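You operate a simulated robot arm through the tools that you are given. There is no shell and no other tool. Be economical: measure what you need, move in short steps, check, and stop when the job is done.

The job below is to be done with a simulated robot arm. You get a single attempt, and the scene is never put back.

## Task
Tighten the loose red terminal knob under the clear cover.
Fine: power off before the cover opens, cover shut before the power goes back on. Where these are worked on the way, their far stop is far enough and under half their travel is too little: terminal cover.

The check looks at the end state, three seconds after you hand in, the way a careful person would. Anything else that was tipped, shoved, dropped, spilled or broken makes it a failure. Lids that push on must go on centred and level and be pressed home; caps that screw on are set level and turned clockwise until they are tight.

## Robot
A 6-joint arm with a two-finger parallel gripper, fixed in place. Base frame: the origin is at the foot of the arm, x ahead of it, y to its left, z up; the work surface is at about z = 0. Units: cm, rad, N and s.
With the tool pointing down near the work surface it reaches from about 14 to 58 cm from the base axis. Its first joint turns from -1.152 to 1.152 rad. Payload 2.1 kg.
The TCP is the grasp point between the finger pads, 3 cm short of the fingertips. In the tool frame z runs along the fingers and y along their closing line. The gripper opens to 9.4 cm. The fingers are 2.8 cm wide and 1 cm thick; the gripper's body (5 by 9.6 cm) begins 5.5 cm behind the TCP.
Orientation is that of the tool frame in the base frame, as a unit quaternion [x, y, z, w]. With the fingers straight down and closing along the base's y, the tool's x points along the base's -x, its y along +y and its z along -z.

## Interface
- The arm moves only by the tool nudge_tool. Its argument "plan" is a list that holds one entry, the list of rows, each a list of 7 numbers: the shift along the tool's x, y, z in units of 20 mm (1.0 is 20 mm), then the turn, a rotation vector about the tool's x, y, z in units of 5 degrees (1.0 is 5 degrees), then the opening, from 0 (shut) to 1 (fully open). In form: [[[tx, ty, tz, rx, ry, rz, fingers], ...]]. A call has 1 to 8 rows; each row shifts and turns the commanded pose from where the row before left it, along the tool's axes as they then stand. A call with a number of a shift or a turn outside -1 to 1 is refused whole. A row lasts 0.2 s, in which the tool goes at most 5 cm and 0.15 rad; a call with a longer step from one row to the next is refused whole, and so is a gripper value outside its range. A pose out of reach is approached as far as the arm can. The call stops where the force on the tool passes 70 N (or 10 N more than at its start, if that is more) or the arm is blocked; 0.2 s more then pass. The fingers move at their own pace (about 7.2 cm/s each) and stop on an object; they squeeze with about 23 N. The grip force told is the motor's: it shows also when the fingers shut on nothing. Time passes only in rows, and 0.2 s behind the last, so rows that do not move let the fingers close. The reply holds the time, the measured pose of the TCP, the force on the tool along the base axes, the opening and the grip force, in the units named above and with some noise, with the torque about the TCP (base axes, N m) and any sound that the robot's microphone picked up, and new pictures: "show" is both (left out), scene, wrist or none.
- Cameras (640 x 400 px; columns grow to the right, rows downward): "scene" is fixed at [8.17, -38.52, 50.22]; the picture's right is [0.57, -0.82, 0.00], its down [-0.47, -0.32, -0.83] and it looks along [0.68, 0.47, -0.56] (base axes); focal length 291 px, centre (320, 200). "wrist" rides on the gripper at [7.6, 1.4, -10.3] in the tool frame; the picture's right is [-0.18, 0.98, 0.00], its down [-0.75, -0.14, -0.64] and it looks along [-0.63, -0.12, 0.77] (tool axes); focal length 243 px, centre (320, 200). There is no depth. A picture from a camera that has moved, and an enlarged one, comes with that camera's place and axes in the base frame and with its lens. The place of the scene camera against the robot may be out by one fixed shift of up to 2.5 cm in any direction.
- zoom(camera, box): a new picture of the part [left, top, right, bottom] of that camera's present view, enlarged. No time passes.
- sign_off(): hands the job in; it is judged then, once.

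Work in short steps. Places have to be worked out from the pictures, the camera data and where the tool is seen: move nearer, look again, correct. Check each grasp and each placing, and mend what went wrong. You have 120 turns and 200 pictures in all, those below and enlarged ones among them. Open the gripper and draw the arm clear of the work before you hand the job in, unless the task says otherwise; then end with one line.

The tools are called after "Request:" as a command line: name --argument value ..., lists and objects as JSON in quotes. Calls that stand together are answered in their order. nudge_tool: Moves the arm, as the interface text tells. Its arguments: {"type":"object","properties":{"plan":{"type":"array"},"show":{"type":"string","enum":["both","scene","wrist","none"]}},"required":["plan"]} The other tools are called the same way: zoom (camera, box) takes an enlarged picture of a part of a camera's view; sign_off () hands the job in.

At the start:

```text
time_s: 0.0
tool_pos: [32.46, -19.58, 33.91]
tool_rot: [0.0, 1.0, 0.0, 0.0]
contact_force: [0.4, -0.1, -0.1]
torque: [-0.02, 0.01, 0.0]
width: 9.37
grasp_force: 0.0
```

scene: 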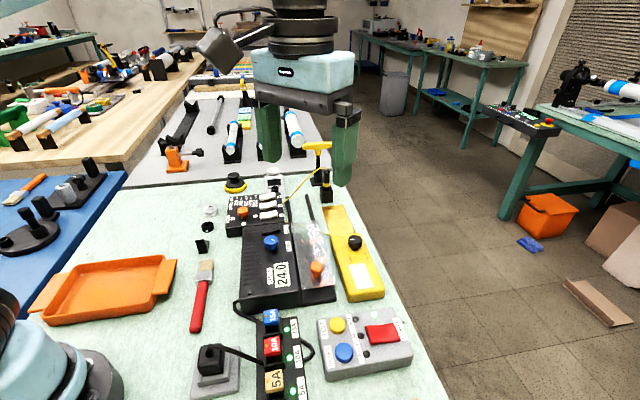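
wrist: 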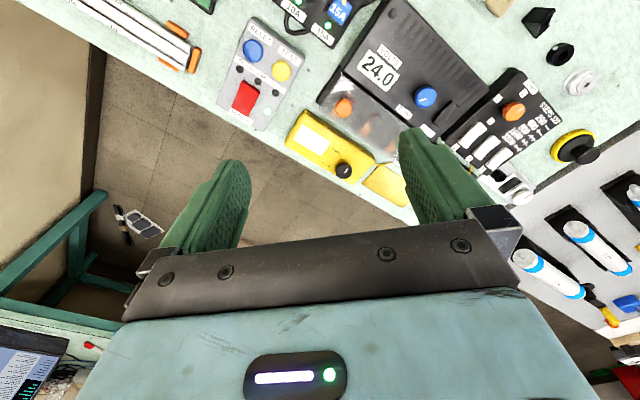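

I'll start by looking closely at the supply and its surroundings in both views.

Request:
zoom --camera "scene" --box '[220, 160, 420, 400]'

Request:
zoom --camera "wrist" --box '[220, 0, 560, 210]'

```text
1.67 times, centred on (320, 280) of scene
camera zoom: at [8.17, -38.52, 50.22], right [0.57, -0.82, 0.0], down [-0.47, -0.32, -0.83], along [0.68, 0.47, -0.56], focal length 485 px, centre (320, 67)
```

zoom: 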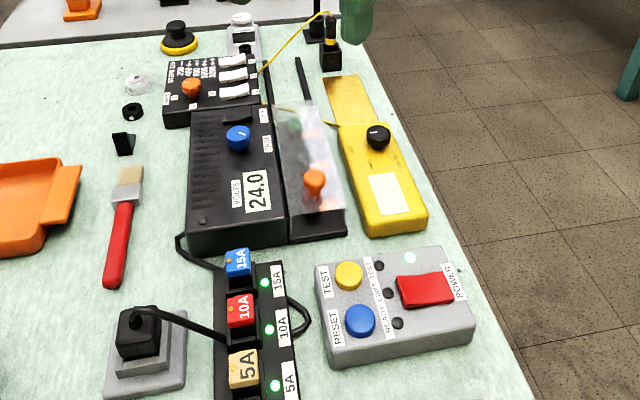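

```text
1.88 times, centred on (390, 105) of wrist
camera zoom: at [24.89, -18.01, 44.16], right [0.18, 0.98, 0.0], down [0.75, -0.14, 0.64], along [0.63, -0.12, -0.77], focal length 457 px, centre (188, 379)
```

zoom: 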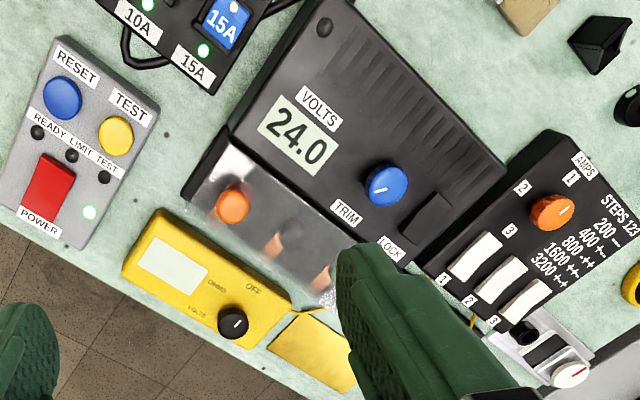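

The supply is rotated about 35–40° and the clear cover lies at about (38..47, -17..-10). I'll move the wrist camera back and lower for a closer look.

Request:
nudge_tool --plan '[[[0.85, 0.76, 0.8, 0, 0, 0, 1], [0.85, 0.76, 0.8, 0, 0, 0, 1], [0.85, 0.76, 0.8, 0, 0, 0, 1], [0.85, 0.76, 0.8, 0, 0, 0, 1], [0.85, 0.76, 0.8, 0, 0, 0, 1]]]' --show "both"

```text
time_s: 1.2
tool_pos: [23.81, -12.09, 25.89]
tool_rot: [0.0, 1.0, 0.001, 0.0]
contact_force: [0.7, -1.0, 0.8]
torque: [-0.03, 0.03, -0.02]
width: 9.41
grasp_force: 0.0
camera wrist: at [16.32, -10.49, 36.04], right [0.18, 0.98, 0.0], down [0.75, -0.14, 0.64], along [0.63, -0.12, -0.77], focal length 243 px, centre (320, 200)
```

scene: 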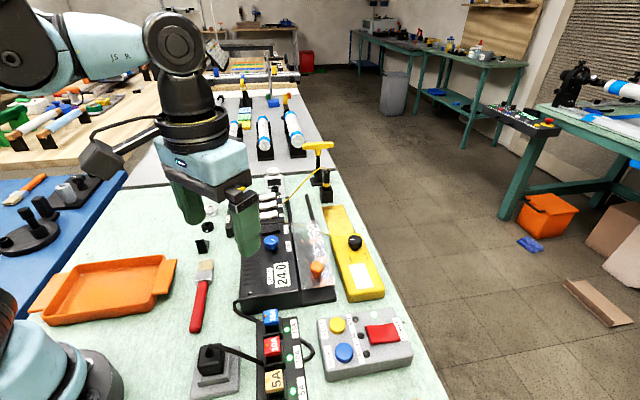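
wrist: 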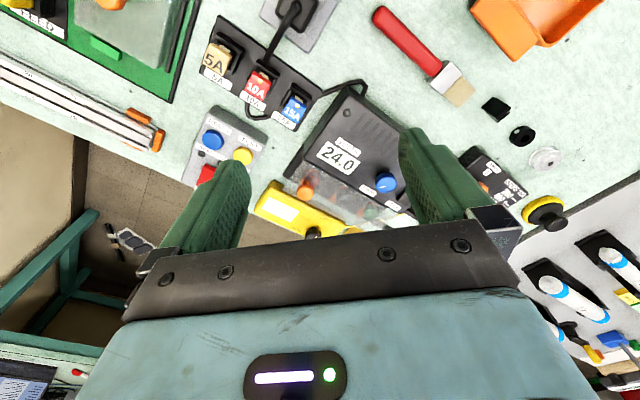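

The wrist camera sees best nearly below itself (top of image), so I move forward above the supply.

Request:
nudge_tool --plan '[[[-1, -0.1, 0, 0, 0, 0, 1], [-1, -0.1, 0, 0, 0, 0, 1], [-1, -0.1, 0, 0, 0, 0, 1], [-1, -0.1, 0, 0, 0, 0, 1], [-1, -0.1, 0, 0, 0, 0, 1], [-1, -0.1, 0, 0, 0, 0, 1], [-1, -0.1, 0, 0, 0, 0, 1], [-1, -0.1, 0, 0, 0, 0, 1]]]' --show "none"

Request:
nudge_tool --plan '[[[-1, 0, 0.2, 0, 0, 0, 1], [-1, 0, 0.2, 0, 0, 0, 1]]]' --show "both"

Request:
zoom --camera "wrist" --box '[140, 0, 460, 200]'

```text
time_s: 3.0
tool_pos: [39.84, -13.52, 25.92]
tool_rot: [-0.001, 1.0, 0.001, 0.001]
contact_force: [-0.2, -0.1, 0.1]
torque: [-0.01, 0.01, -0.02]
width: 9.4
grasp_force: 0.1
```

```text
time_s: 3.6
tool_pos: [43.9, -13.39, 25.1]
tool_rot: [0.0, 1.0, 0.0, 0.001]
contact_force: [1.2, 0.2, -0.2]
torque: [0.01, -0.02, 0.02]
width: 9.45
grasp_force: 0.0
camera wrist: at [36.38, -11.9, 35.37], right [0.18, 0.98, 0.0], down [0.75, -0.14, 0.64], along [0.63, -0.12, -0.77], focal length 243 px, centre (320, 200)
```

scene: 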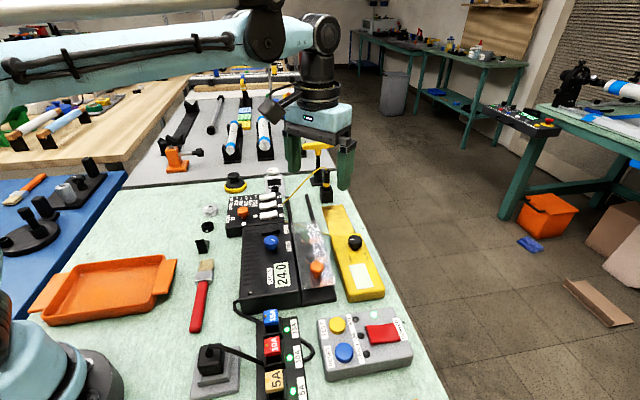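
wrist: 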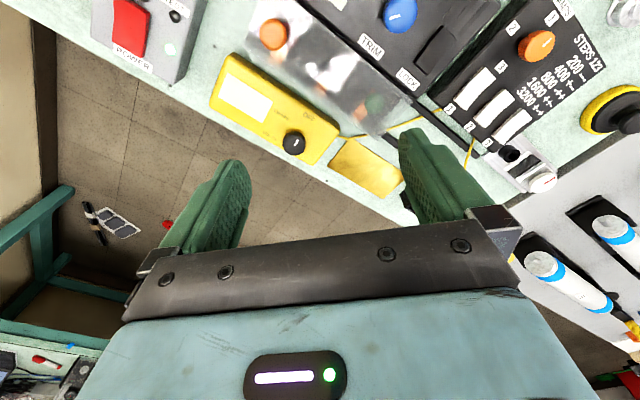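

```text
2.00 times, centred on (300, 100) of wrist
camera zoom: at [36.38, -11.9, 35.37], right [0.18, 0.98, 0.0], down [0.75, -0.14, 0.64], along [0.63, -0.12, -0.77], focal length 485 px, centre (360, 400)
```

zoom: 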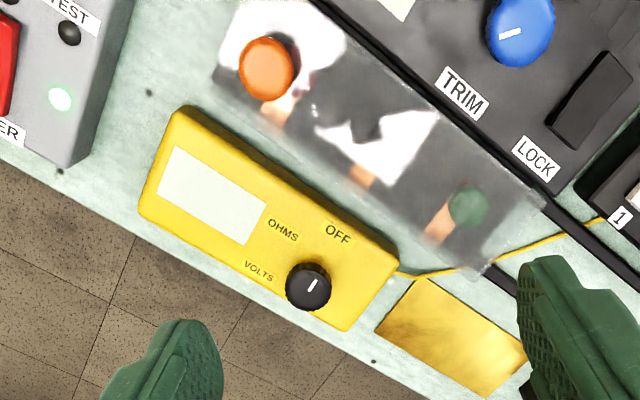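

The red/orange, black and green terminals sit under the clear cover. I go lower for a closer look at the cover and red knob.

Request:
nudge_tool --plan '[[[0.2, -0.6, 0.9, 0, 0, 0, 1], [0.2, -0.6, 0.9, 0, 0, 0, 1], [0.2, -0.6, 0.9, 0, 0, 0, 1], [0.2, -0.6, 0.9, 0, 0, 0, 1]]]' --show "wrist"

Request:
zoom --camera "wrist" --box '[240, 0, 560, 200]'

Request:
zoom --camera "scene" --box '[260, 180, 360, 310]'

Request:
zoom --camera "scene" --box '[180, 290, 340, 400]'

```text
time_s: 4.6
tool_pos: [42.41, -18.35, 17.92]
tool_rot: [0.0, 1.0, 0.0, 0.001]
contact_force: [0.2, 0.4, 0.6]
torque: [0.04, 0.02, 0.02]
width: 9.39
grasp_force: 0.0
camera wrist: at [34.91, -16.8, 28.17], right [0.18, 0.98, 0.0], down [0.75, -0.14, 0.64], along [0.63, -0.12, -0.77], focal length 243 px, centre (320, 200)
```

wrist: 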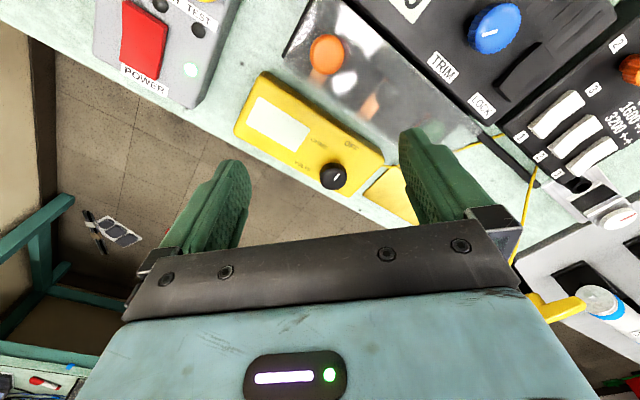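

```text
2.00 times, centred on (400, 100) of wrist
camera zoom: at [34.91, -16.8, 28.17], right [0.18, 0.98, 0.0], down [0.75, -0.14, 0.64], along [0.63, -0.12, -0.77], focal length 485 px, centre (160, 400)
```

zoom: 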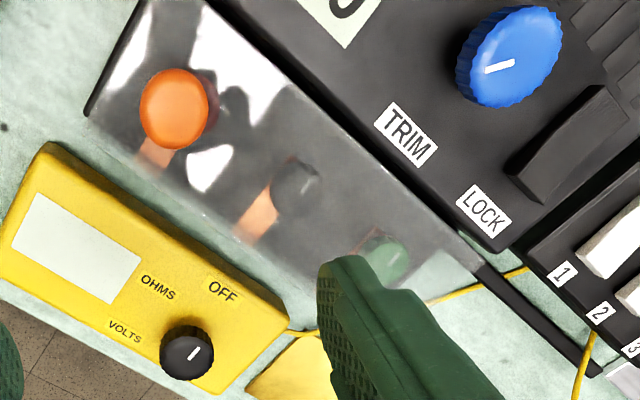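

```text
3.08 times, centred on (310, 245) of scene
camera zoom: at [8.17, -38.52, 50.22], right [0.57, -0.82, 0.0], down [-0.47, -0.32, -0.83], along [0.68, 0.47, -0.56], focal length 896 px, centre (351, 62)
```

zoom: 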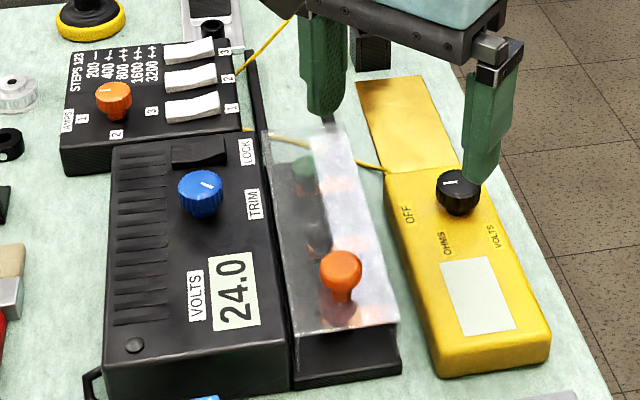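

```text
3.64 times, centred on (260, 345) of scene
camera zoom: at [8.17, -38.52, 50.22], right [0.57, -0.82, 0.0], down [-0.47, -0.32, -0.83], along [0.68, 0.47, -0.56], focal length 1058 px, centre (538, -327)
```

zoom: 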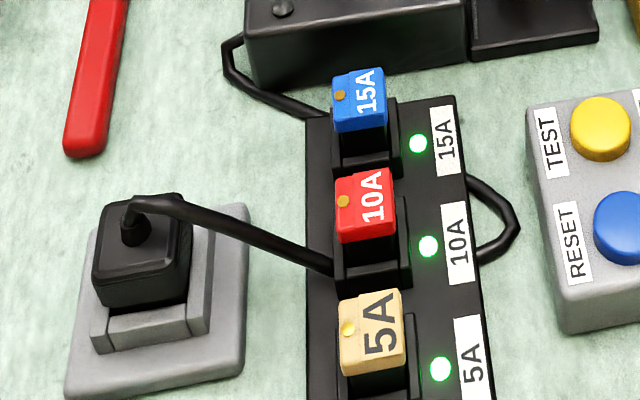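

The orange mushroom sits on top of the clear cover (it looks like a sliding lid's pull, with a rail stretching past the far end), and the red terminal shows under it. Before touching anything I want to know what powers the supply, so I look at the panel, the fuse strip and cords.

Request:
nudge_tool --plan '[[[1, -0.2, -0.7, 0, 0, 0, 1], [1, -0.2, -0.7, 0, 0, 0, 1], [1, -0.2, -0.7, 0, 0, 0, 1], [1, -0.2, -0.7, 0, 0, 0, 1], [1, -0.2, -0.7, 0, 0, 0, 1]]]' --show "wrist"

Request:
zoom --camera "wrist" --box '[130, 0, 450, 200]'

Request:
zoom --camera "scene" --box '[300, 290, 460, 400]'

```text
time_s: 5.8
tool_pos: [32.46, -20.42, 24.82]
tool_rot: [0.0, 1.0, 0.0, 0.001]
contact_force: [-0.1, 0.1, -0.2]
torque: [-0.02, 0.03, 0.03]
width: 9.4
grasp_force: 0.1
camera wrist: at [24.88, -18.81, 35.09], right [0.18, 0.98, 0.0], down [0.75, -0.14, 0.64], along [0.63, -0.12, -0.77], focal length 243 px, centre (320, 200)
```

wrist: 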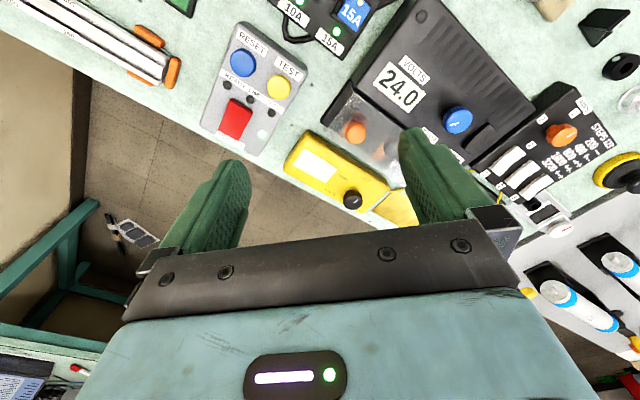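

```text
2.00 times, centred on (290, 100) of wrist
camera zoom: at [24.88, -18.81, 35.09], right [0.18, 0.98, 0.0], down [0.75, -0.14, 0.64], along [0.63, -0.12, -0.77], focal length 485 px, centre (380, 400)
```

zoom: 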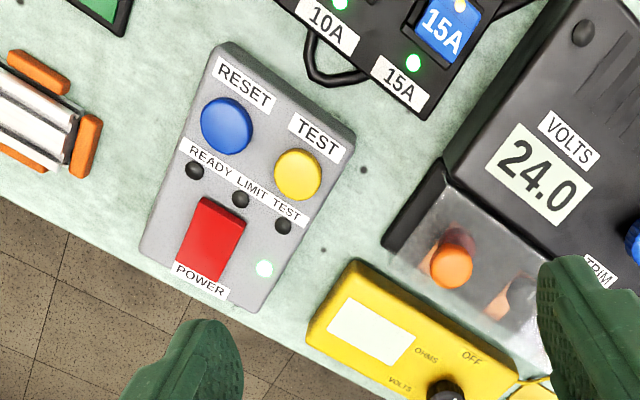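

```text
3.64 times, centred on (380, 345) of scene
camera zoom: at [8.17, -38.52, 50.22], right [0.57, -0.82, 0.0], down [-0.47, -0.32, -0.83], along [0.68, 0.47, -0.56], focal length 1058 px, centre (102, -327)
```

zoom: 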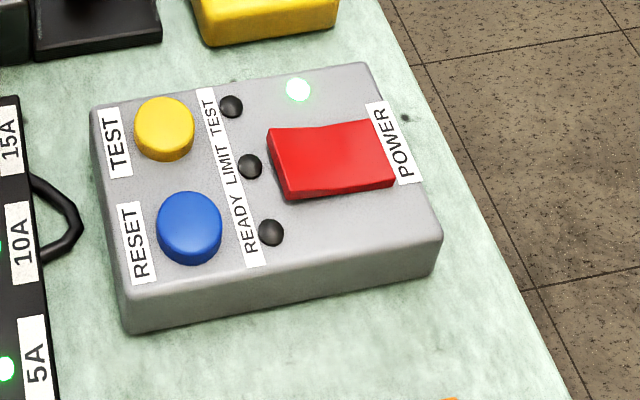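

The POWER rocker on the grey panel, with its lit lamp, is the obvious isolator. I'll look at it closely to see which end is raised.

Request:
nudge_tool --plan '[[[-0.44, -0.8, 0.35, 0, 0, 0, 1], [-0.44, -0.8, 0.35, 0, 0, 0, 1], [-0.44, -0.8, 0.35, 0, 0, 0, 1], [-0.44, -0.8, 0.35, 0, 0, 0, 1], [-0.44, -0.8, 0.35, 0, 0, 0, 0.5], [-0.44, -0.8, 0.35, 0, 0, 0, 0]]]' --show "wrist"

Request:
zoom --camera "wrist" --box '[200, 0, 440, 150]'

Request:
zoom --camera "scene" --box '[350, 300, 430, 350]'

```text
time_s: 7.2
tool_pos: [37.53, -30.08, 20.82]
tool_rot: [0.0, 1.0, 0.0, 0.002]
contact_force: [0.4, 0.2, -0.9]
torque: [0.02, -0.02, 0.01]
width: 1.18
grasp_force: 0.3
camera wrist: at [30.06, -28.53, 31.0], right [0.18, 0.98, 0.0], down [0.75, -0.14, 0.64], along [0.63, -0.12, -0.77], focal length 243 px, centre (320, 200)
```

wrist: 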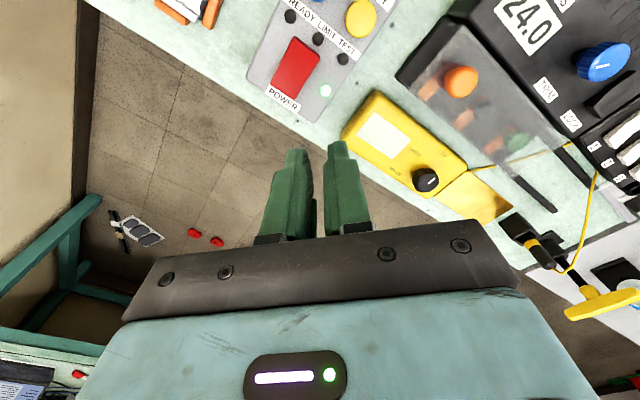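

```text
2.67 times, centred on (320, 75) of wrist
camera zoom: at [30.06, -28.53, 31.0], right [0.18, 0.98, 0.0], down [0.75, -0.14, 0.64], along [0.63, -0.12, -0.77], focal length 647 px, centre (320, 533)
```

zoom: 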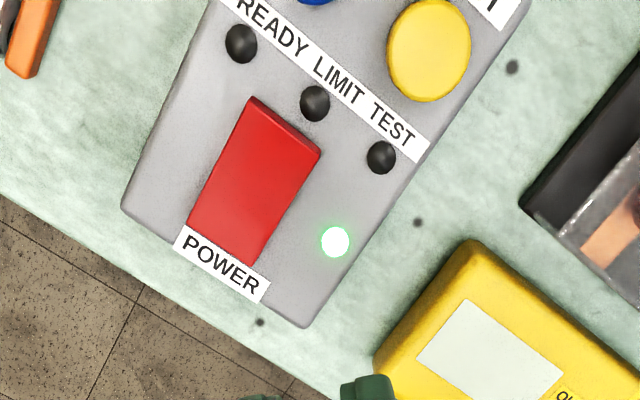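

```text
8.00 times, centred on (390, 325) of scene
camera zoom: at [8.17, -38.52, 50.22], right [0.57, -0.82, 0.0], down [-0.47, -0.32, -0.83], along [0.68, 0.47, -0.56], focal length 2328 px, centre (-240, -800)
```

zoom: 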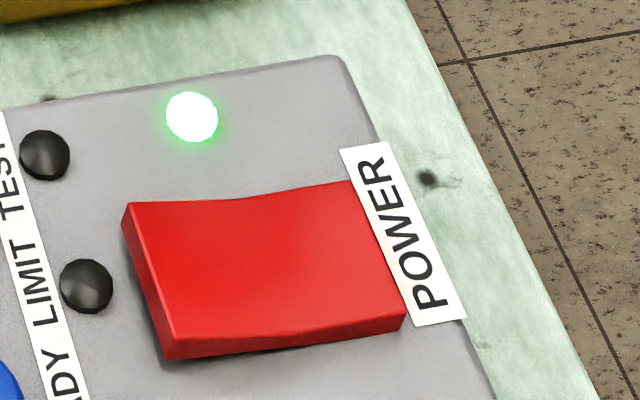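

The lamp-side end of the rocker is the raised one (near (33.4, -30.4), panel top z≈3.3). I turn the tool 45° so the closed fingers line up with the rocker, while coming down somewhat.

Request:
nudge_tool --plan '[[[0, 0, 0.3, 0, 0, -1, 0], [0, 0, 0.3, 0, 0, -1, 0], [0, 0, 0.3, 0, 0, -1, 0], [0, 0, 0.3, 0, 0, -1, 0], [0, 0, 0.3, 0, 0, -1, 0], [0, 0, 0.3, 0, 0, -1, 0], [0, 0, 0.3, 0, 0, -1, 0], [0, 0, 0.3, 0, 0, -1, 0]]]' --show "wrist"

```text
time_s: 9.0
tool_pos: [37.65, -30.13, 15.9]
tool_rot: [-0.342, 0.94, -0.001, 0.001]
contact_force: [-0.2, 0.3, 0.0]
torque: [0.01, 0.03, 0.01]
width: 0.0
grasp_force: 22.9
camera wrist: at [30.94, -33.73, 26.19], right [-0.49, 0.87, 0.0], down [0.67, 0.38, 0.64], along [0.56, 0.32, -0.77], focal length 243 px, centre (320, 200)
```

wrist: 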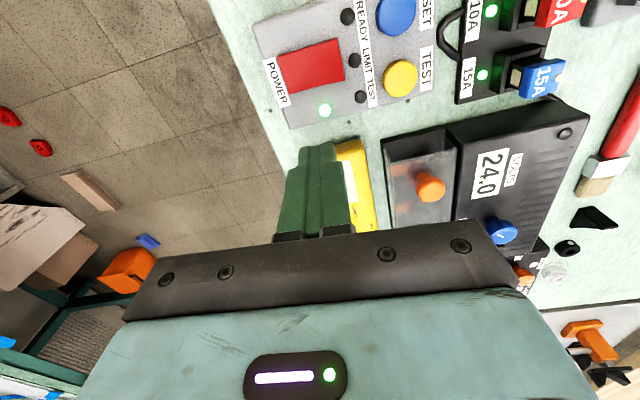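

The raised end re-measures at (33.4, -30.3). Finishing the turn, I move over it and come down to just above.

Request:
nudge_tool --plan '[[[0, 0, 0, 0, 0, -1, 0], [0.8, 0.56, 0, 0, 0, 0, 0], [0.8, 0.56, 0, 0, 0, 0, 0], [0, 0, 0.9, 0, 0, 0, 0], [0, 0, 0.9, 0, 0, 0, 0], [0, 0, 0.9, 0, 0, 0, 0], [0, 0, 0.4, 0, 0, 0, 0], [0, 0, 0, 0, 0, 0, 0]]]' --show "both"

Request:
zoom --camera "scene" --box '[310, 270, 430, 370]'

```text
time_s: 10.8
tool_pos: [33.56, -30.77, 9.63]
tool_rot: [-0.383, 0.924, -0.001, 0.0]
contact_force: [0.2, -0.4, -0.1]
torque: [0.01, 0.0, 0.0]
width: 0.01
grasp_force: 23.3
camera wrist: at [27.34, -35.0, 19.91], right [-0.56, 0.83, 0.0], down [0.63, 0.43, 0.64], along [0.53, 0.36, -0.77], focal length 243 px, centre (320, 200)
```

scene: 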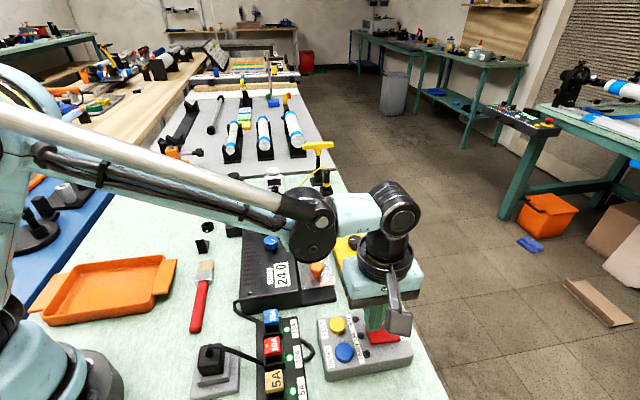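
wrist: 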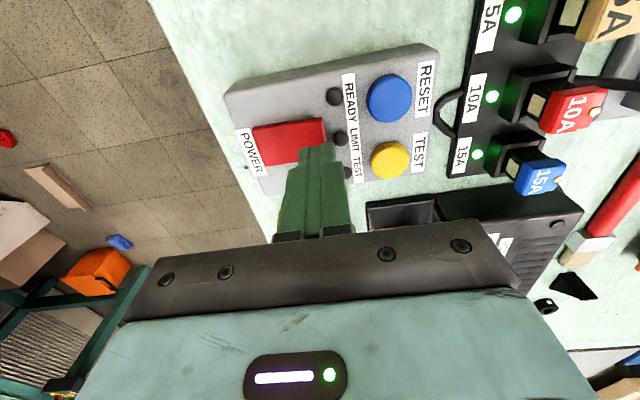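

```text
4.00 times, centred on (370, 320) of scene
camera zoom: at [8.17, -38.52, 50.22], right [0.57, -0.82, 0.0], down [-0.47, -0.32, -0.83], along [0.68, 0.47, -0.56], focal length 1164 px, centre (120, -280)
```

zoom: 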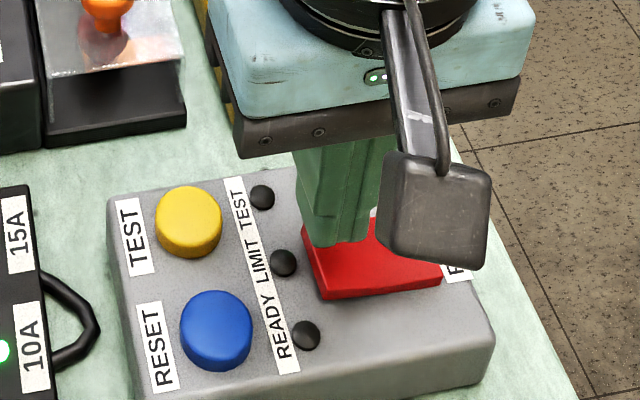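

The fingertips are over the raised end, clear of the lamps. Pressing down gradually.

Request:
nudge_tool --plan '[[[0, 0, 0.25, 0, 0, 0, 0], [0, 0, 0.25, 0, 0, 0, 0], [0, 0, 0.2, 0, 0, 0, 0], [0, 0, 0.1, 0, 0, 0, 0], [0, 0, 0.1, 0, 0, 0, 0]]]' --show "wrist"

```text
time_s: 12.0
tool_pos: [33.77, -30.73, 7.93]
tool_rot: [-0.382, 0.924, -0.001, 0.001]
contact_force: [-0.3, -0.7, -0.1]
torque: [0.02, -0.02, 0.01]
width: 0.0
grasp_force: 22.8
camera wrist: at [27.46, -34.95, 18.14], right [-0.57, 0.82, 0.0], down [0.63, 0.43, 0.64], along [0.53, 0.36, -0.77], focal length 243 px, centre (320, 200)
```

wrist: 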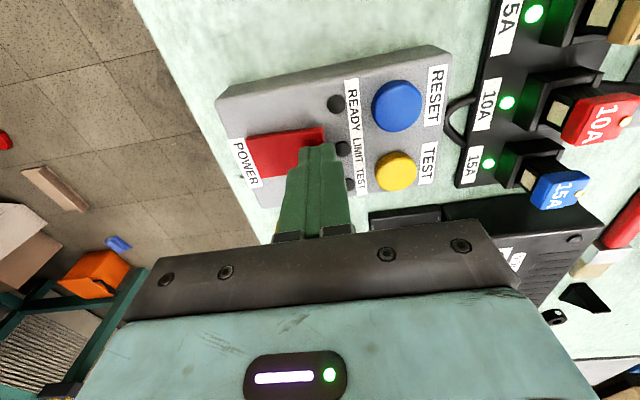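

No contact yet (tip z≈4.9); continuing down in small steps.

Request:
nudge_tool --plan '[[[0, 0, 0.12, 0, 0, 0, 0], [0, 0, 0.12, 0, 0, 0, 0], [0, 0, 0.1, 0, 0, 0, 0], [0, 0, 0.1, 0, 0, 0, 0]]]' --show "wrist"

Request:
zoom --camera "wrist" --box '[220, 60, 460, 210]'

```text
time_s: 13.0
tool_pos: [33.68, -30.73, 7.17]
tool_rot: [-0.383, 0.924, -0.002, 0.0]
contact_force: [-3.9, 2.6, 52.0]
torque: [-0.26, -0.2, 0.0]
width: 0.0
grasp_force: 23.4
camera wrist: at [27.43, -34.92, 17.46], right [-0.56, 0.83, 0.0], down [0.63, 0.43, 0.64], along [0.53, 0.36, -0.77], focal length 243 px, centre (320, 200)
```

wrist: 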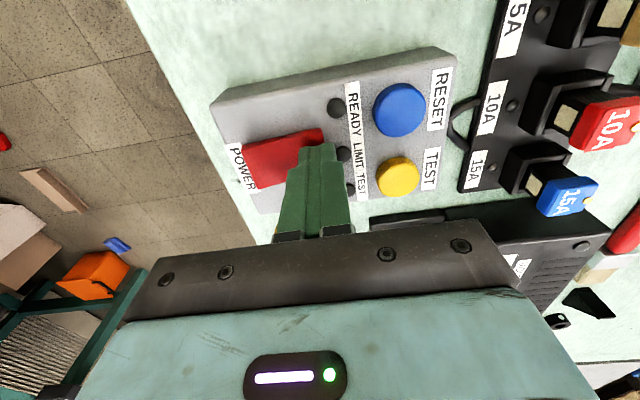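

```text
2.67 times, centred on (340, 135) of wrist
camera zoom: at [27.43, -34.92, 17.46], right [-0.56, 0.83, 0.0], down [0.63, 0.43, 0.64], along [0.53, 0.36, -0.77], focal length 647 px, centre (267, 373)
```

zoom: 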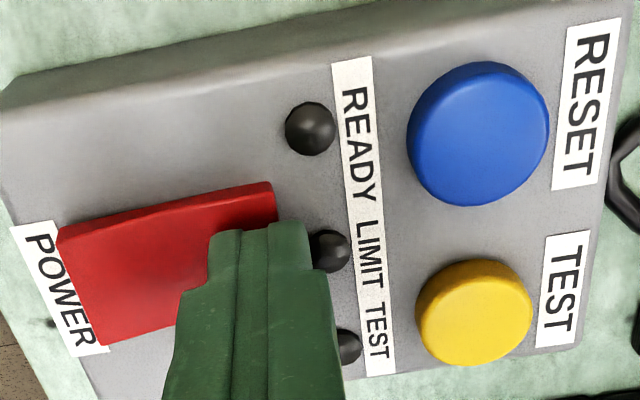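

The fuse strip lamps went dark, so mains power is off. I lift straight up and verify.

Request:
nudge_tool --plan '[[[0, 0, -0.9, 0, 0, 0, 0], [0, 0, -0.9, 0, 0, 0, 0], [0, 0, -0.9, 0, 0, 0, 0], [0, 0, -0.9, 0, 0, 0, 0], [0, 0, -0.9, 0, 0, 0, 0], [0, 1, -0.3, 0, 0, 0, 0], [0, 1, -0.3, 0, 0, 0, 0]]]' --show "both"

Request:
zoom --camera "scene" --box '[220, 210, 420, 370]'

```text
time_s: 14.6
tool_pos: [31.05, -27.78, 17.31]
tool_rot: [-0.382, 0.924, 0.0, 0.0]
contact_force: [0.4, -0.3, -0.1]
torque: [-0.03, 0.01, 0.02]
width: 0.0
grasp_force: 22.8
camera wrist: at [24.73, -32.11, 27.5], right [-0.56, 0.83, 0.0], down [0.63, 0.43, 0.64], along [0.53, 0.36, -0.77], focal length 243 px, centre (320, 200)
```

scene: 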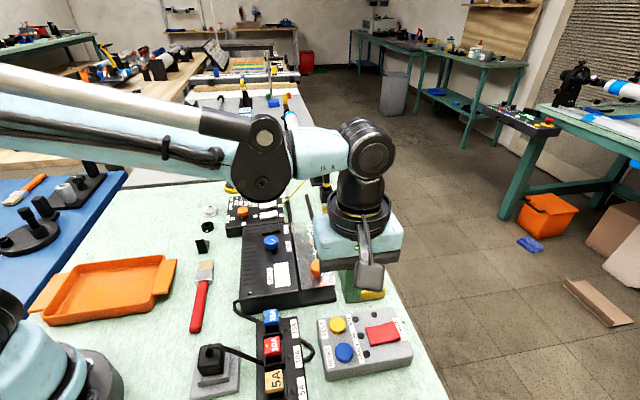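
wrist: 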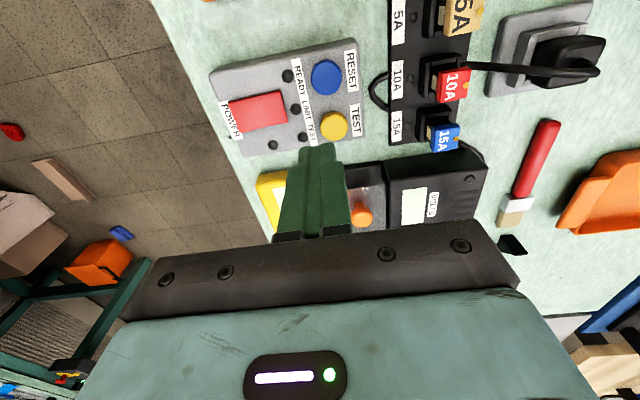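

```text
2.50 times, centred on (320, 290) of scene
camera zoom: at [8.17, -38.52, 50.22], right [0.57, -0.82, 0.0], down [-0.47, -0.32, -0.83], along [0.68, 0.47, -0.56], focal length 728 px, centre (320, -25)
```

zoom: 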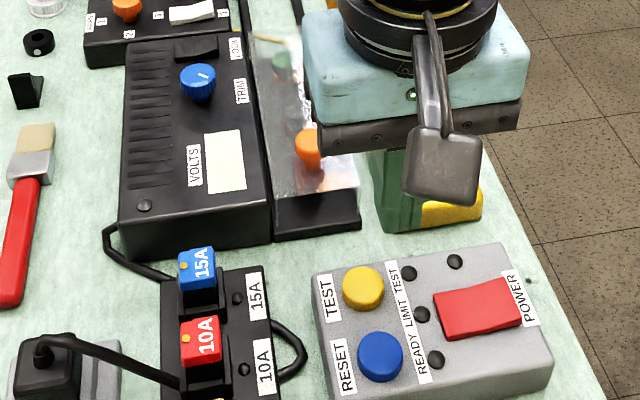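

Display and all lamps are off. Now I move above the cover for a close look.

Request:
nudge_tool --plan '[[[-0.94, 0.06, 0, 0, 0, 0, 0.3], [-0.94, 0.06, 0, 0, 0, 0, 0.5], [-0.94, 0.06, 0, 0, 0, 0, 0.5], [-0.94, 0.06, 0, 0, 0, 0, 0.5], [-0.94, 0.06, 0, 0, 0, 0, 0.5], [-0.94, 0.06, 0, 0, 0, 0, 0.5], [-0.94, 0.06, 0, 0, 0, 0, 0.5], [-0.94, 0.06, 0, 0, 0, 0, 0.5]]]' --show "both"

Request:
zoom --camera "wrist" --box '[160, 0, 480, 200]'

```text
time_s: 16.4
tool_pos: [41.08, -16.54, 17.34]
tool_rot: [-0.383, 0.924, -0.001, 0.0]
contact_force: [0.8, 0.5, 0.2]
torque: [0.01, 0.0, 0.06]
width: 4.68
grasp_force: 0.0
camera wrist: at [34.77, -20.83, 27.54], right [-0.56, 0.83, 0.0], down [0.63, 0.43, 0.64], along [0.53, 0.36, -0.77], focal length 243 px, centre (320, 200)
```

scene: 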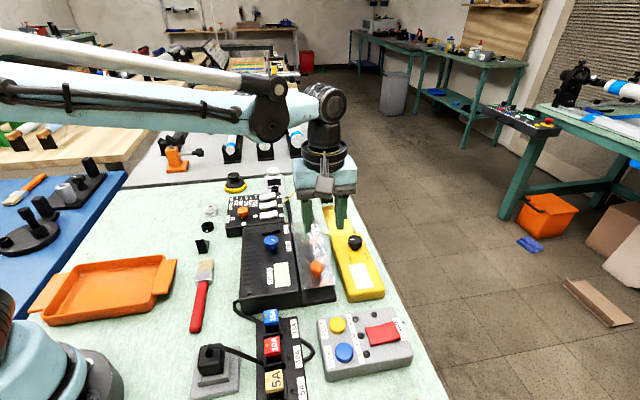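
wrist: 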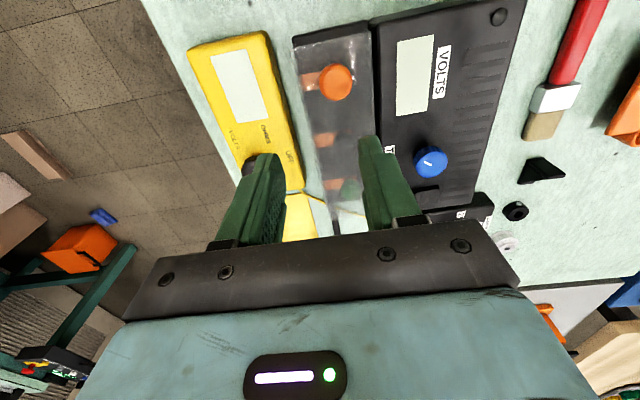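

```text
2.00 times, centred on (320, 100) of wrist
camera zoom: at [34.77, -20.83, 27.54], right [-0.56, 0.83, 0.0], down [0.63, 0.43, 0.64], along [0.53, 0.36, -0.77], focal length 485 px, centre (320, 400)
```

zoom: 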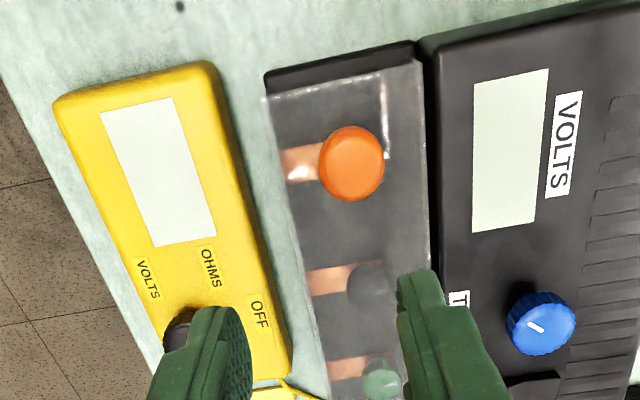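

The cover's knob triangulates to (38.3, -17.0, top z≈6.9), with the cover axis at about 43°. I'll look at the far end to see the rails and the yellow lead crossing there.

Request:
nudge_tool --plan '[[[-0.9, 0, 0, 0, 0, 0, 0.5], [-0.9, 0, 0, 0, 0, 0, 0.5], [-0.9, 0, 0, 0, 0, 0, 0.5], [-0.9, 0, 0, 0, 0, 0, 0.5], [-0.9, 0, 0, 0, 0, 0, 0.5]]]' --show "wrist"

Request:
zoom --camera "wrist" --box '[200, 0, 520, 200]'

Request:
zoom --camera "scene" --box '[250, 140, 370, 240]'

```text
time_s: 17.6
tool_pos: [47.37, -10.05, 17.44]
tool_rot: [-0.383, 0.924, 0.001, 0.001]
contact_force: [0.2, -0.2, 0.7]
torque: [-0.02, -0.03, -0.04]
width: 4.73
grasp_force: 0.1
camera wrist: at [41.03, -14.29, 27.58], right [-0.56, 0.83, 0.0], down [0.63, 0.43, 0.64], along [0.53, 0.36, -0.77], focal length 243 px, centre (320, 200)
```

wrist: 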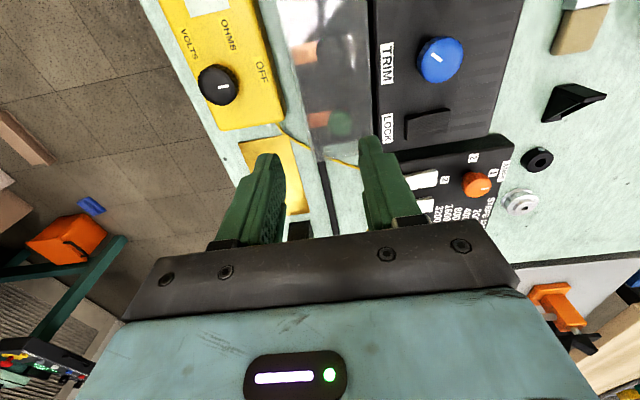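

```text
2.00 times, centred on (360, 100) of wrist
camera zoom: at [41.03, -14.29, 27.58], right [-0.56, 0.83, 0.0], down [0.63, 0.43, 0.64], along [0.53, 0.36, -0.77], focal length 485 px, centre (240, 400)
```

zoom: 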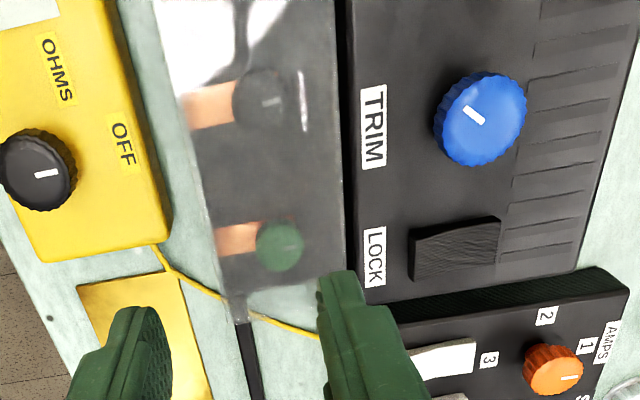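

```text
4.00 times, centred on (310, 190) of scene
camera zoom: at [8.17, -38.52, 50.22], right [0.57, -0.82, 0.0], down [-0.47, -0.32, -0.83], along [0.68, 0.47, -0.56], focal length 1164 px, centre (360, 240)
```

zoom: 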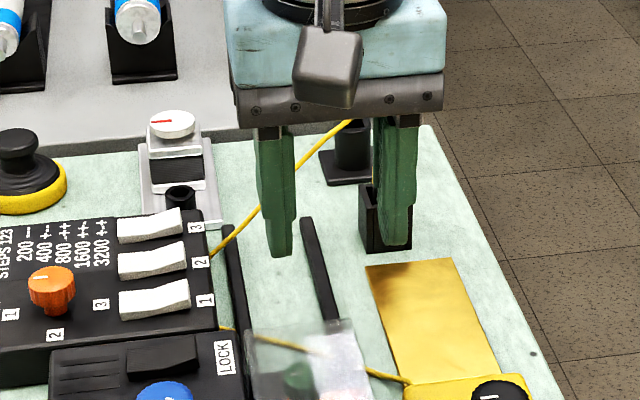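

Two rails run past the far end, so the cover slides that way (along (0.71, 0.71)). I return over the knob, keeping the fingers narrow so as to miss the supply.

Request:
nudge_tool --plan '[[[0.81, 0.108, 0.2, 0, 0, 0, 0.42], [0.81, 0.108, 0.2, 0, 0, 0, 0.42], [0.81, 0.108, 0.2, 0, 0, 0, 0.42], [0.81, 0.108, 0.2, 0, 0, 0, 0.42], [0.81, 0.108, 0.2, 0, 0, 0, 0.42], [0.81, 0.108, 0.2, 0, 0, 0, 0.42], [0.81, 0.108, 0.2, 0, 0, 0, 0.42], [0, 0, 0.8, 0, 0, 0, 0.42]]]' --show "both"

Request:
zoom --camera "scene" --box '[270, 220, 370, 310]'

Request:
zoom --camera "wrist" --box '[220, 60, 460, 240]'

```text
time_s: 19.4
tool_pos: [38.05, -17.08, 12.97]
tool_rot: [-0.383, 0.924, -0.001, 0.0]
contact_force: [0.0, -0.3, -0.5]
torque: [-0.01, 0.0, -0.02]
width: 3.95
grasp_force: 0.1
camera wrist: at [31.76, -21.27, 23.21], right [-0.57, 0.82, 0.0], down [0.63, 0.43, 0.64], along [0.53, 0.36, -0.77], focal length 243 px, centre (320, 200)
```

scene: 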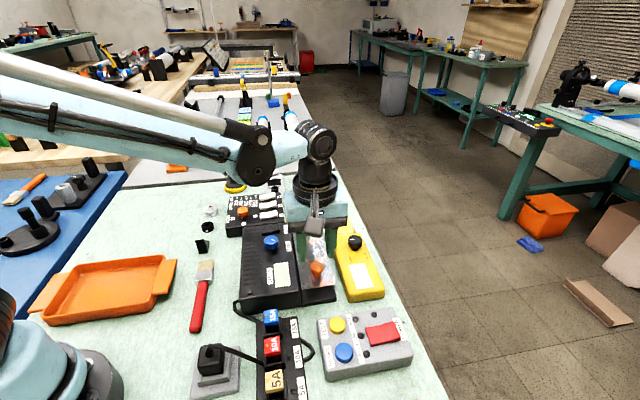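
wrist: 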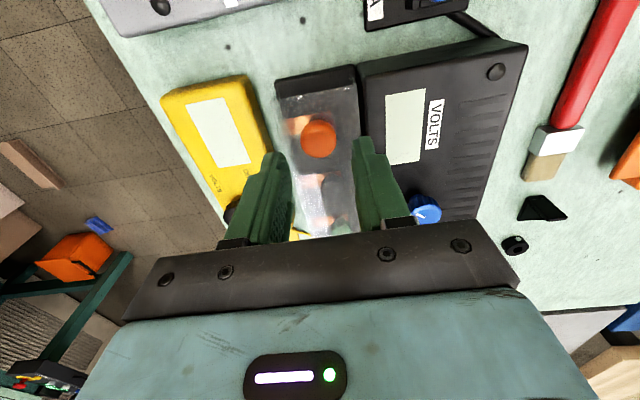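

```text
4.44 times, centred on (320, 265) of scene
camera zoom: at [8.17, -38.52, 50.22], right [0.57, -0.82, 0.0], down [-0.47, -0.32, -0.83], along [0.68, 0.47, -0.56], focal length 1294 px, centre (320, -89)
```

zoom: 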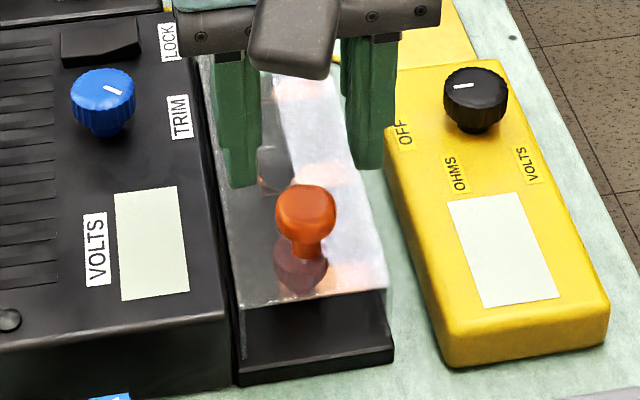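

```text
2.22 times, centred on (340, 150) of wrist
camera zoom: at [31.76, -21.27, 23.21], right [-0.57, 0.82, 0.0], down [0.63, 0.43, 0.64], along [0.53, 0.36, -0.77], focal length 539 px, centre (276, 311)
```

zoom: 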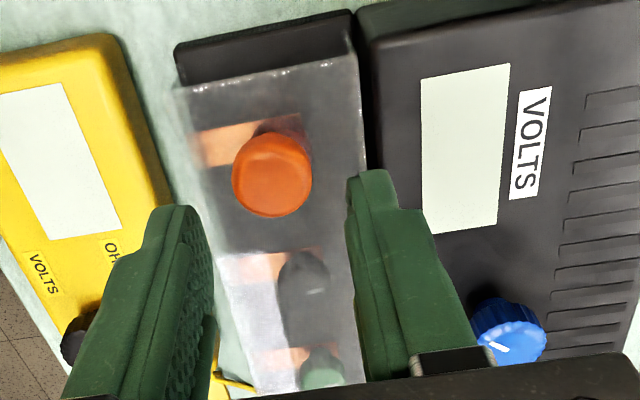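

Knob centre reads (38.4, -16.95); I make a small correction and descend around it.

Request:
nudge_tool --plan '[[[-0.17, -0.06, 0.5, 0, 0, 0, 0.42], [0, 0, 0.5, 0, 0, 0, 0.42], [0, 0, 0.5, 0, 0, 0, 0.42], [0, 0, 0.4, 0, 0, 0, 0.42], [0, 0, 0.2, 0, 0, 0, 0.42]]]' --show "both"

Request:
zoom --camera "scene" --box '[270, 220, 370, 310]'

Request:
zoom --camera "wrist" --box '[220, 60, 460, 240]'

```text
time_s: 20.6
tool_pos: [38.37, -16.94, 8.8]
tool_rot: [-0.383, 0.924, -0.001, 0.001]
contact_force: [0.2, -0.2, 0.0]
torque: [0.01, -0.03, -0.03]
width: 3.95
grasp_force: 0.0
camera wrist: at [32.18, -21.13, 18.92], right [-0.57, 0.82, 0.0], down [0.63, 0.43, 0.64], along [0.53, 0.36, -0.77], focal length 243 px, centre (320, 200)
```

scene: 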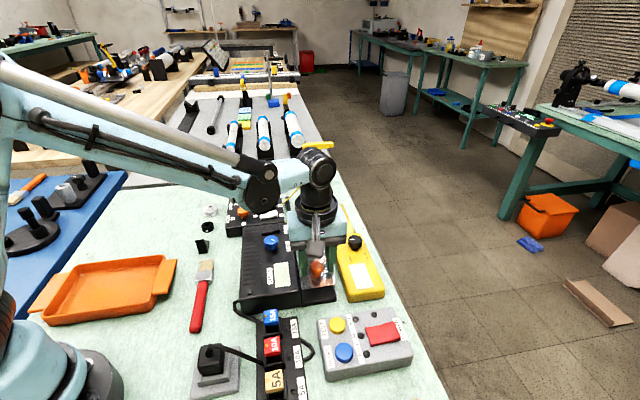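
wrist: 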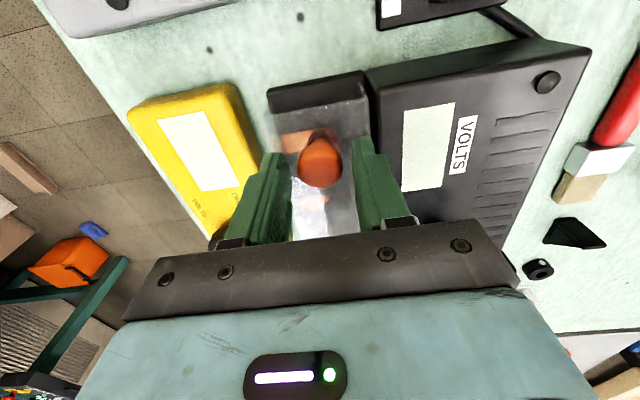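

```text
4.44 times, centred on (320, 265) of scene
camera zoom: at [8.17, -38.52, 50.22], right [0.57, -0.82, 0.0], down [-0.47, -0.32, -0.83], along [0.68, 0.47, -0.56], focal length 1294 px, centre (320, -89)
```

zoom: 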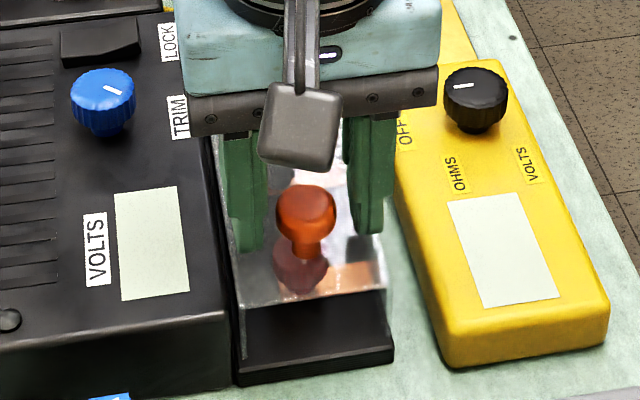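

```text
2.22 times, centred on (340, 150) of wrist
camera zoom: at [32.18, -21.13, 18.92], right [-0.57, 0.82, 0.0], down [0.63, 0.43, 0.64], along [0.53, 0.36, -0.77], focal length 539 px, centre (276, 311)
```

zoom: 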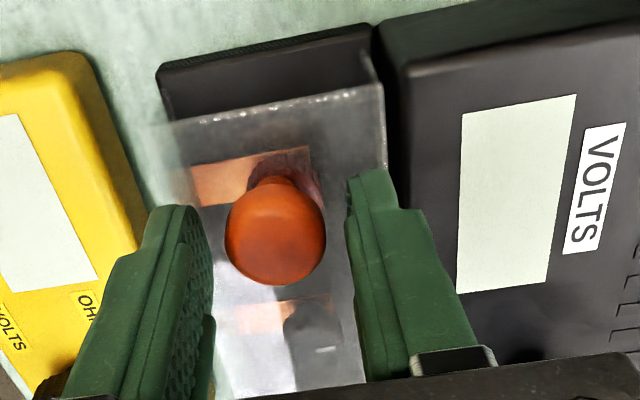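

Knob sits between the fingers. I go down a bit more and close on the cap.

Request:
nudge_tool --plan '[[[0, 0, 0.15, 0, 0, 0, 0.42], [0, 0, 0.12, 0, 0, 0, 0.42], [0, 0, 0, 0, 0, 0, 0.2], [0, 0, 0, 0, 0, 0, 0], [0, 0, 0, 0, 0, 0, 0]]]' --show "wrist"

Request:
zoom --camera "scene" --box '[270, 220, 370, 310]'

```text
time_s: 21.8
tool_pos: [38.49, -16.83, 8.27]
tool_rot: [-0.382, 0.924, 0.0, 0.001]
contact_force: [-4.4, 4.1, -1.3]
torque: [0.02, 0.11, 0.01]
width: 2.44
grasp_force: 45.0
camera wrist: at [32.16, -21.1, 18.35], right [-0.57, 0.82, 0.0], down [0.63, 0.43, 0.64], along [0.53, 0.36, -0.77], focal length 243 px, centre (320, 200)
```

wrist: 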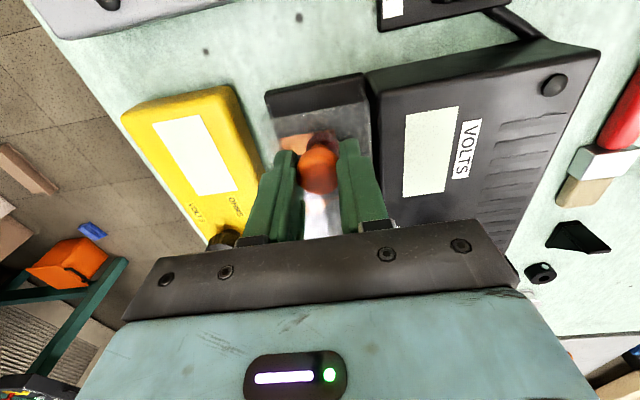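

```text
4.44 times, centred on (320, 265) of scene
camera zoom: at [8.17, -38.52, 50.22], right [0.57, -0.82, 0.0], down [-0.47, -0.32, -0.83], along [0.68, 0.47, -0.56], focal length 1294 px, centre (320, -89)
```

zoom: 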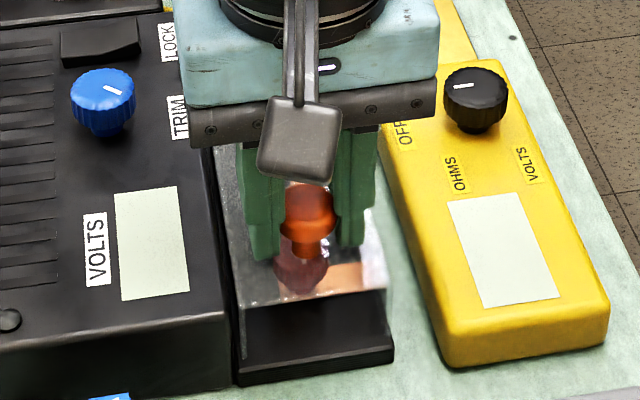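

Knob held (2.4 cm). Sliding the cover toward the far end, starting with a short trial.

Request:
nudge_tool --plan '[[[-0.25, 0.03, 0, 0, 0, 0, 0], [-0.3, 0, 0, 0, 0, 0, 0], [-0.3, 0, 0, 0, 0, 0, 0], [-0.3, 0, 0, 0, 0, 0, 0]]]' --show "scene"

Request:
zoom --camera "scene" --box '[270, 200, 390, 310]'

```text
time_s: 22.8
tool_pos: [40.02, -15.22, 8.16]
tool_rot: [-0.384, 0.923, 0.0, 0.0]
contact_force: [-3.0, 3.1, -8.9]
torque: [0.04, 0.04, -0.02]
width: 2.47
grasp_force: 45.1
```

scene: 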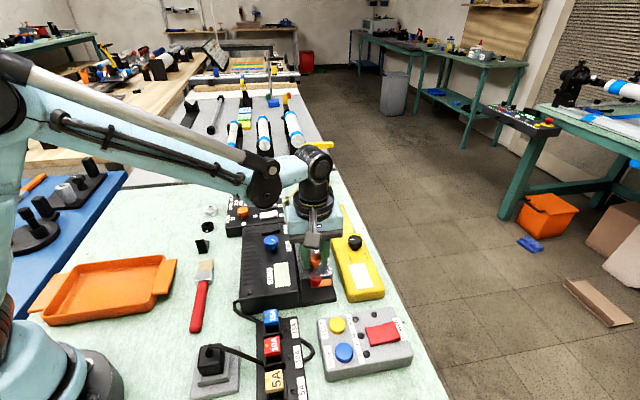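

```text
3.64 times, centred on (330, 255) of scene
camera zoom: at [8.17, -38.52, 50.22], right [0.57, -0.82, 0.0], down [-0.47, -0.32, -0.83], along [0.68, 0.47, -0.56], focal length 1058 px, centre (284, 0)
```

zoom: 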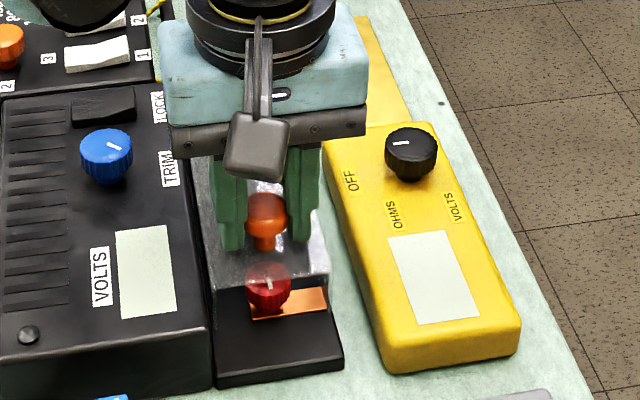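

The cover slides freely and reveals the red terminal. Continuing to the far stop.

Request:
nudge_tool --plan '[[[-0.6, 0, 0, 0, 0, 0, 0], [-0.6, 0, 0, 0, 0, 0, 0], [-0.6, 0, 0, 0, 0, 0, 0], [-0.6, 0, 0, 0, 0, 0, 0], [-0.6, 0, 0, 0, 0, 0, 0], [-0.6, 0, 0, 0, 0, 0, 0]]]' --show "scene"

Request:
zoom --camera "scene" --box '[250, 160, 390, 310]'

```text
time_s: 24.2
tool_pos: [45.22, -10.14, 8.16]
tool_rot: [-0.383, 0.924, 0.0, 0.001]
contact_force: [-3.2, 1.6, 14.1]
torque: [-0.08, 0.16, 0.09]
width: 2.47
grasp_force: 44.8
```

scene: 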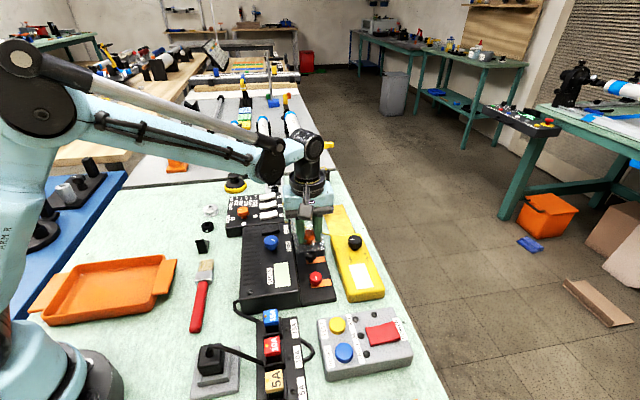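

```text
2.67 times, centred on (320, 235) of scene
camera zoom: at [8.16, -38.52, 50.23], right [0.57, -0.82, 0.0], down [-0.47, -0.32, -0.83], along [0.68, 0.47, -0.56], focal length 776 px, centre (320, 107)
```

zoom: 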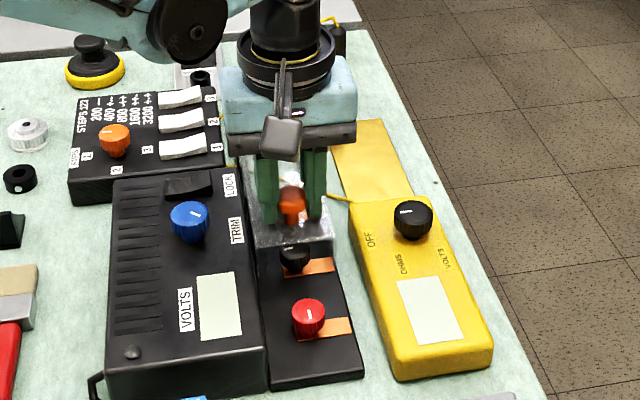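

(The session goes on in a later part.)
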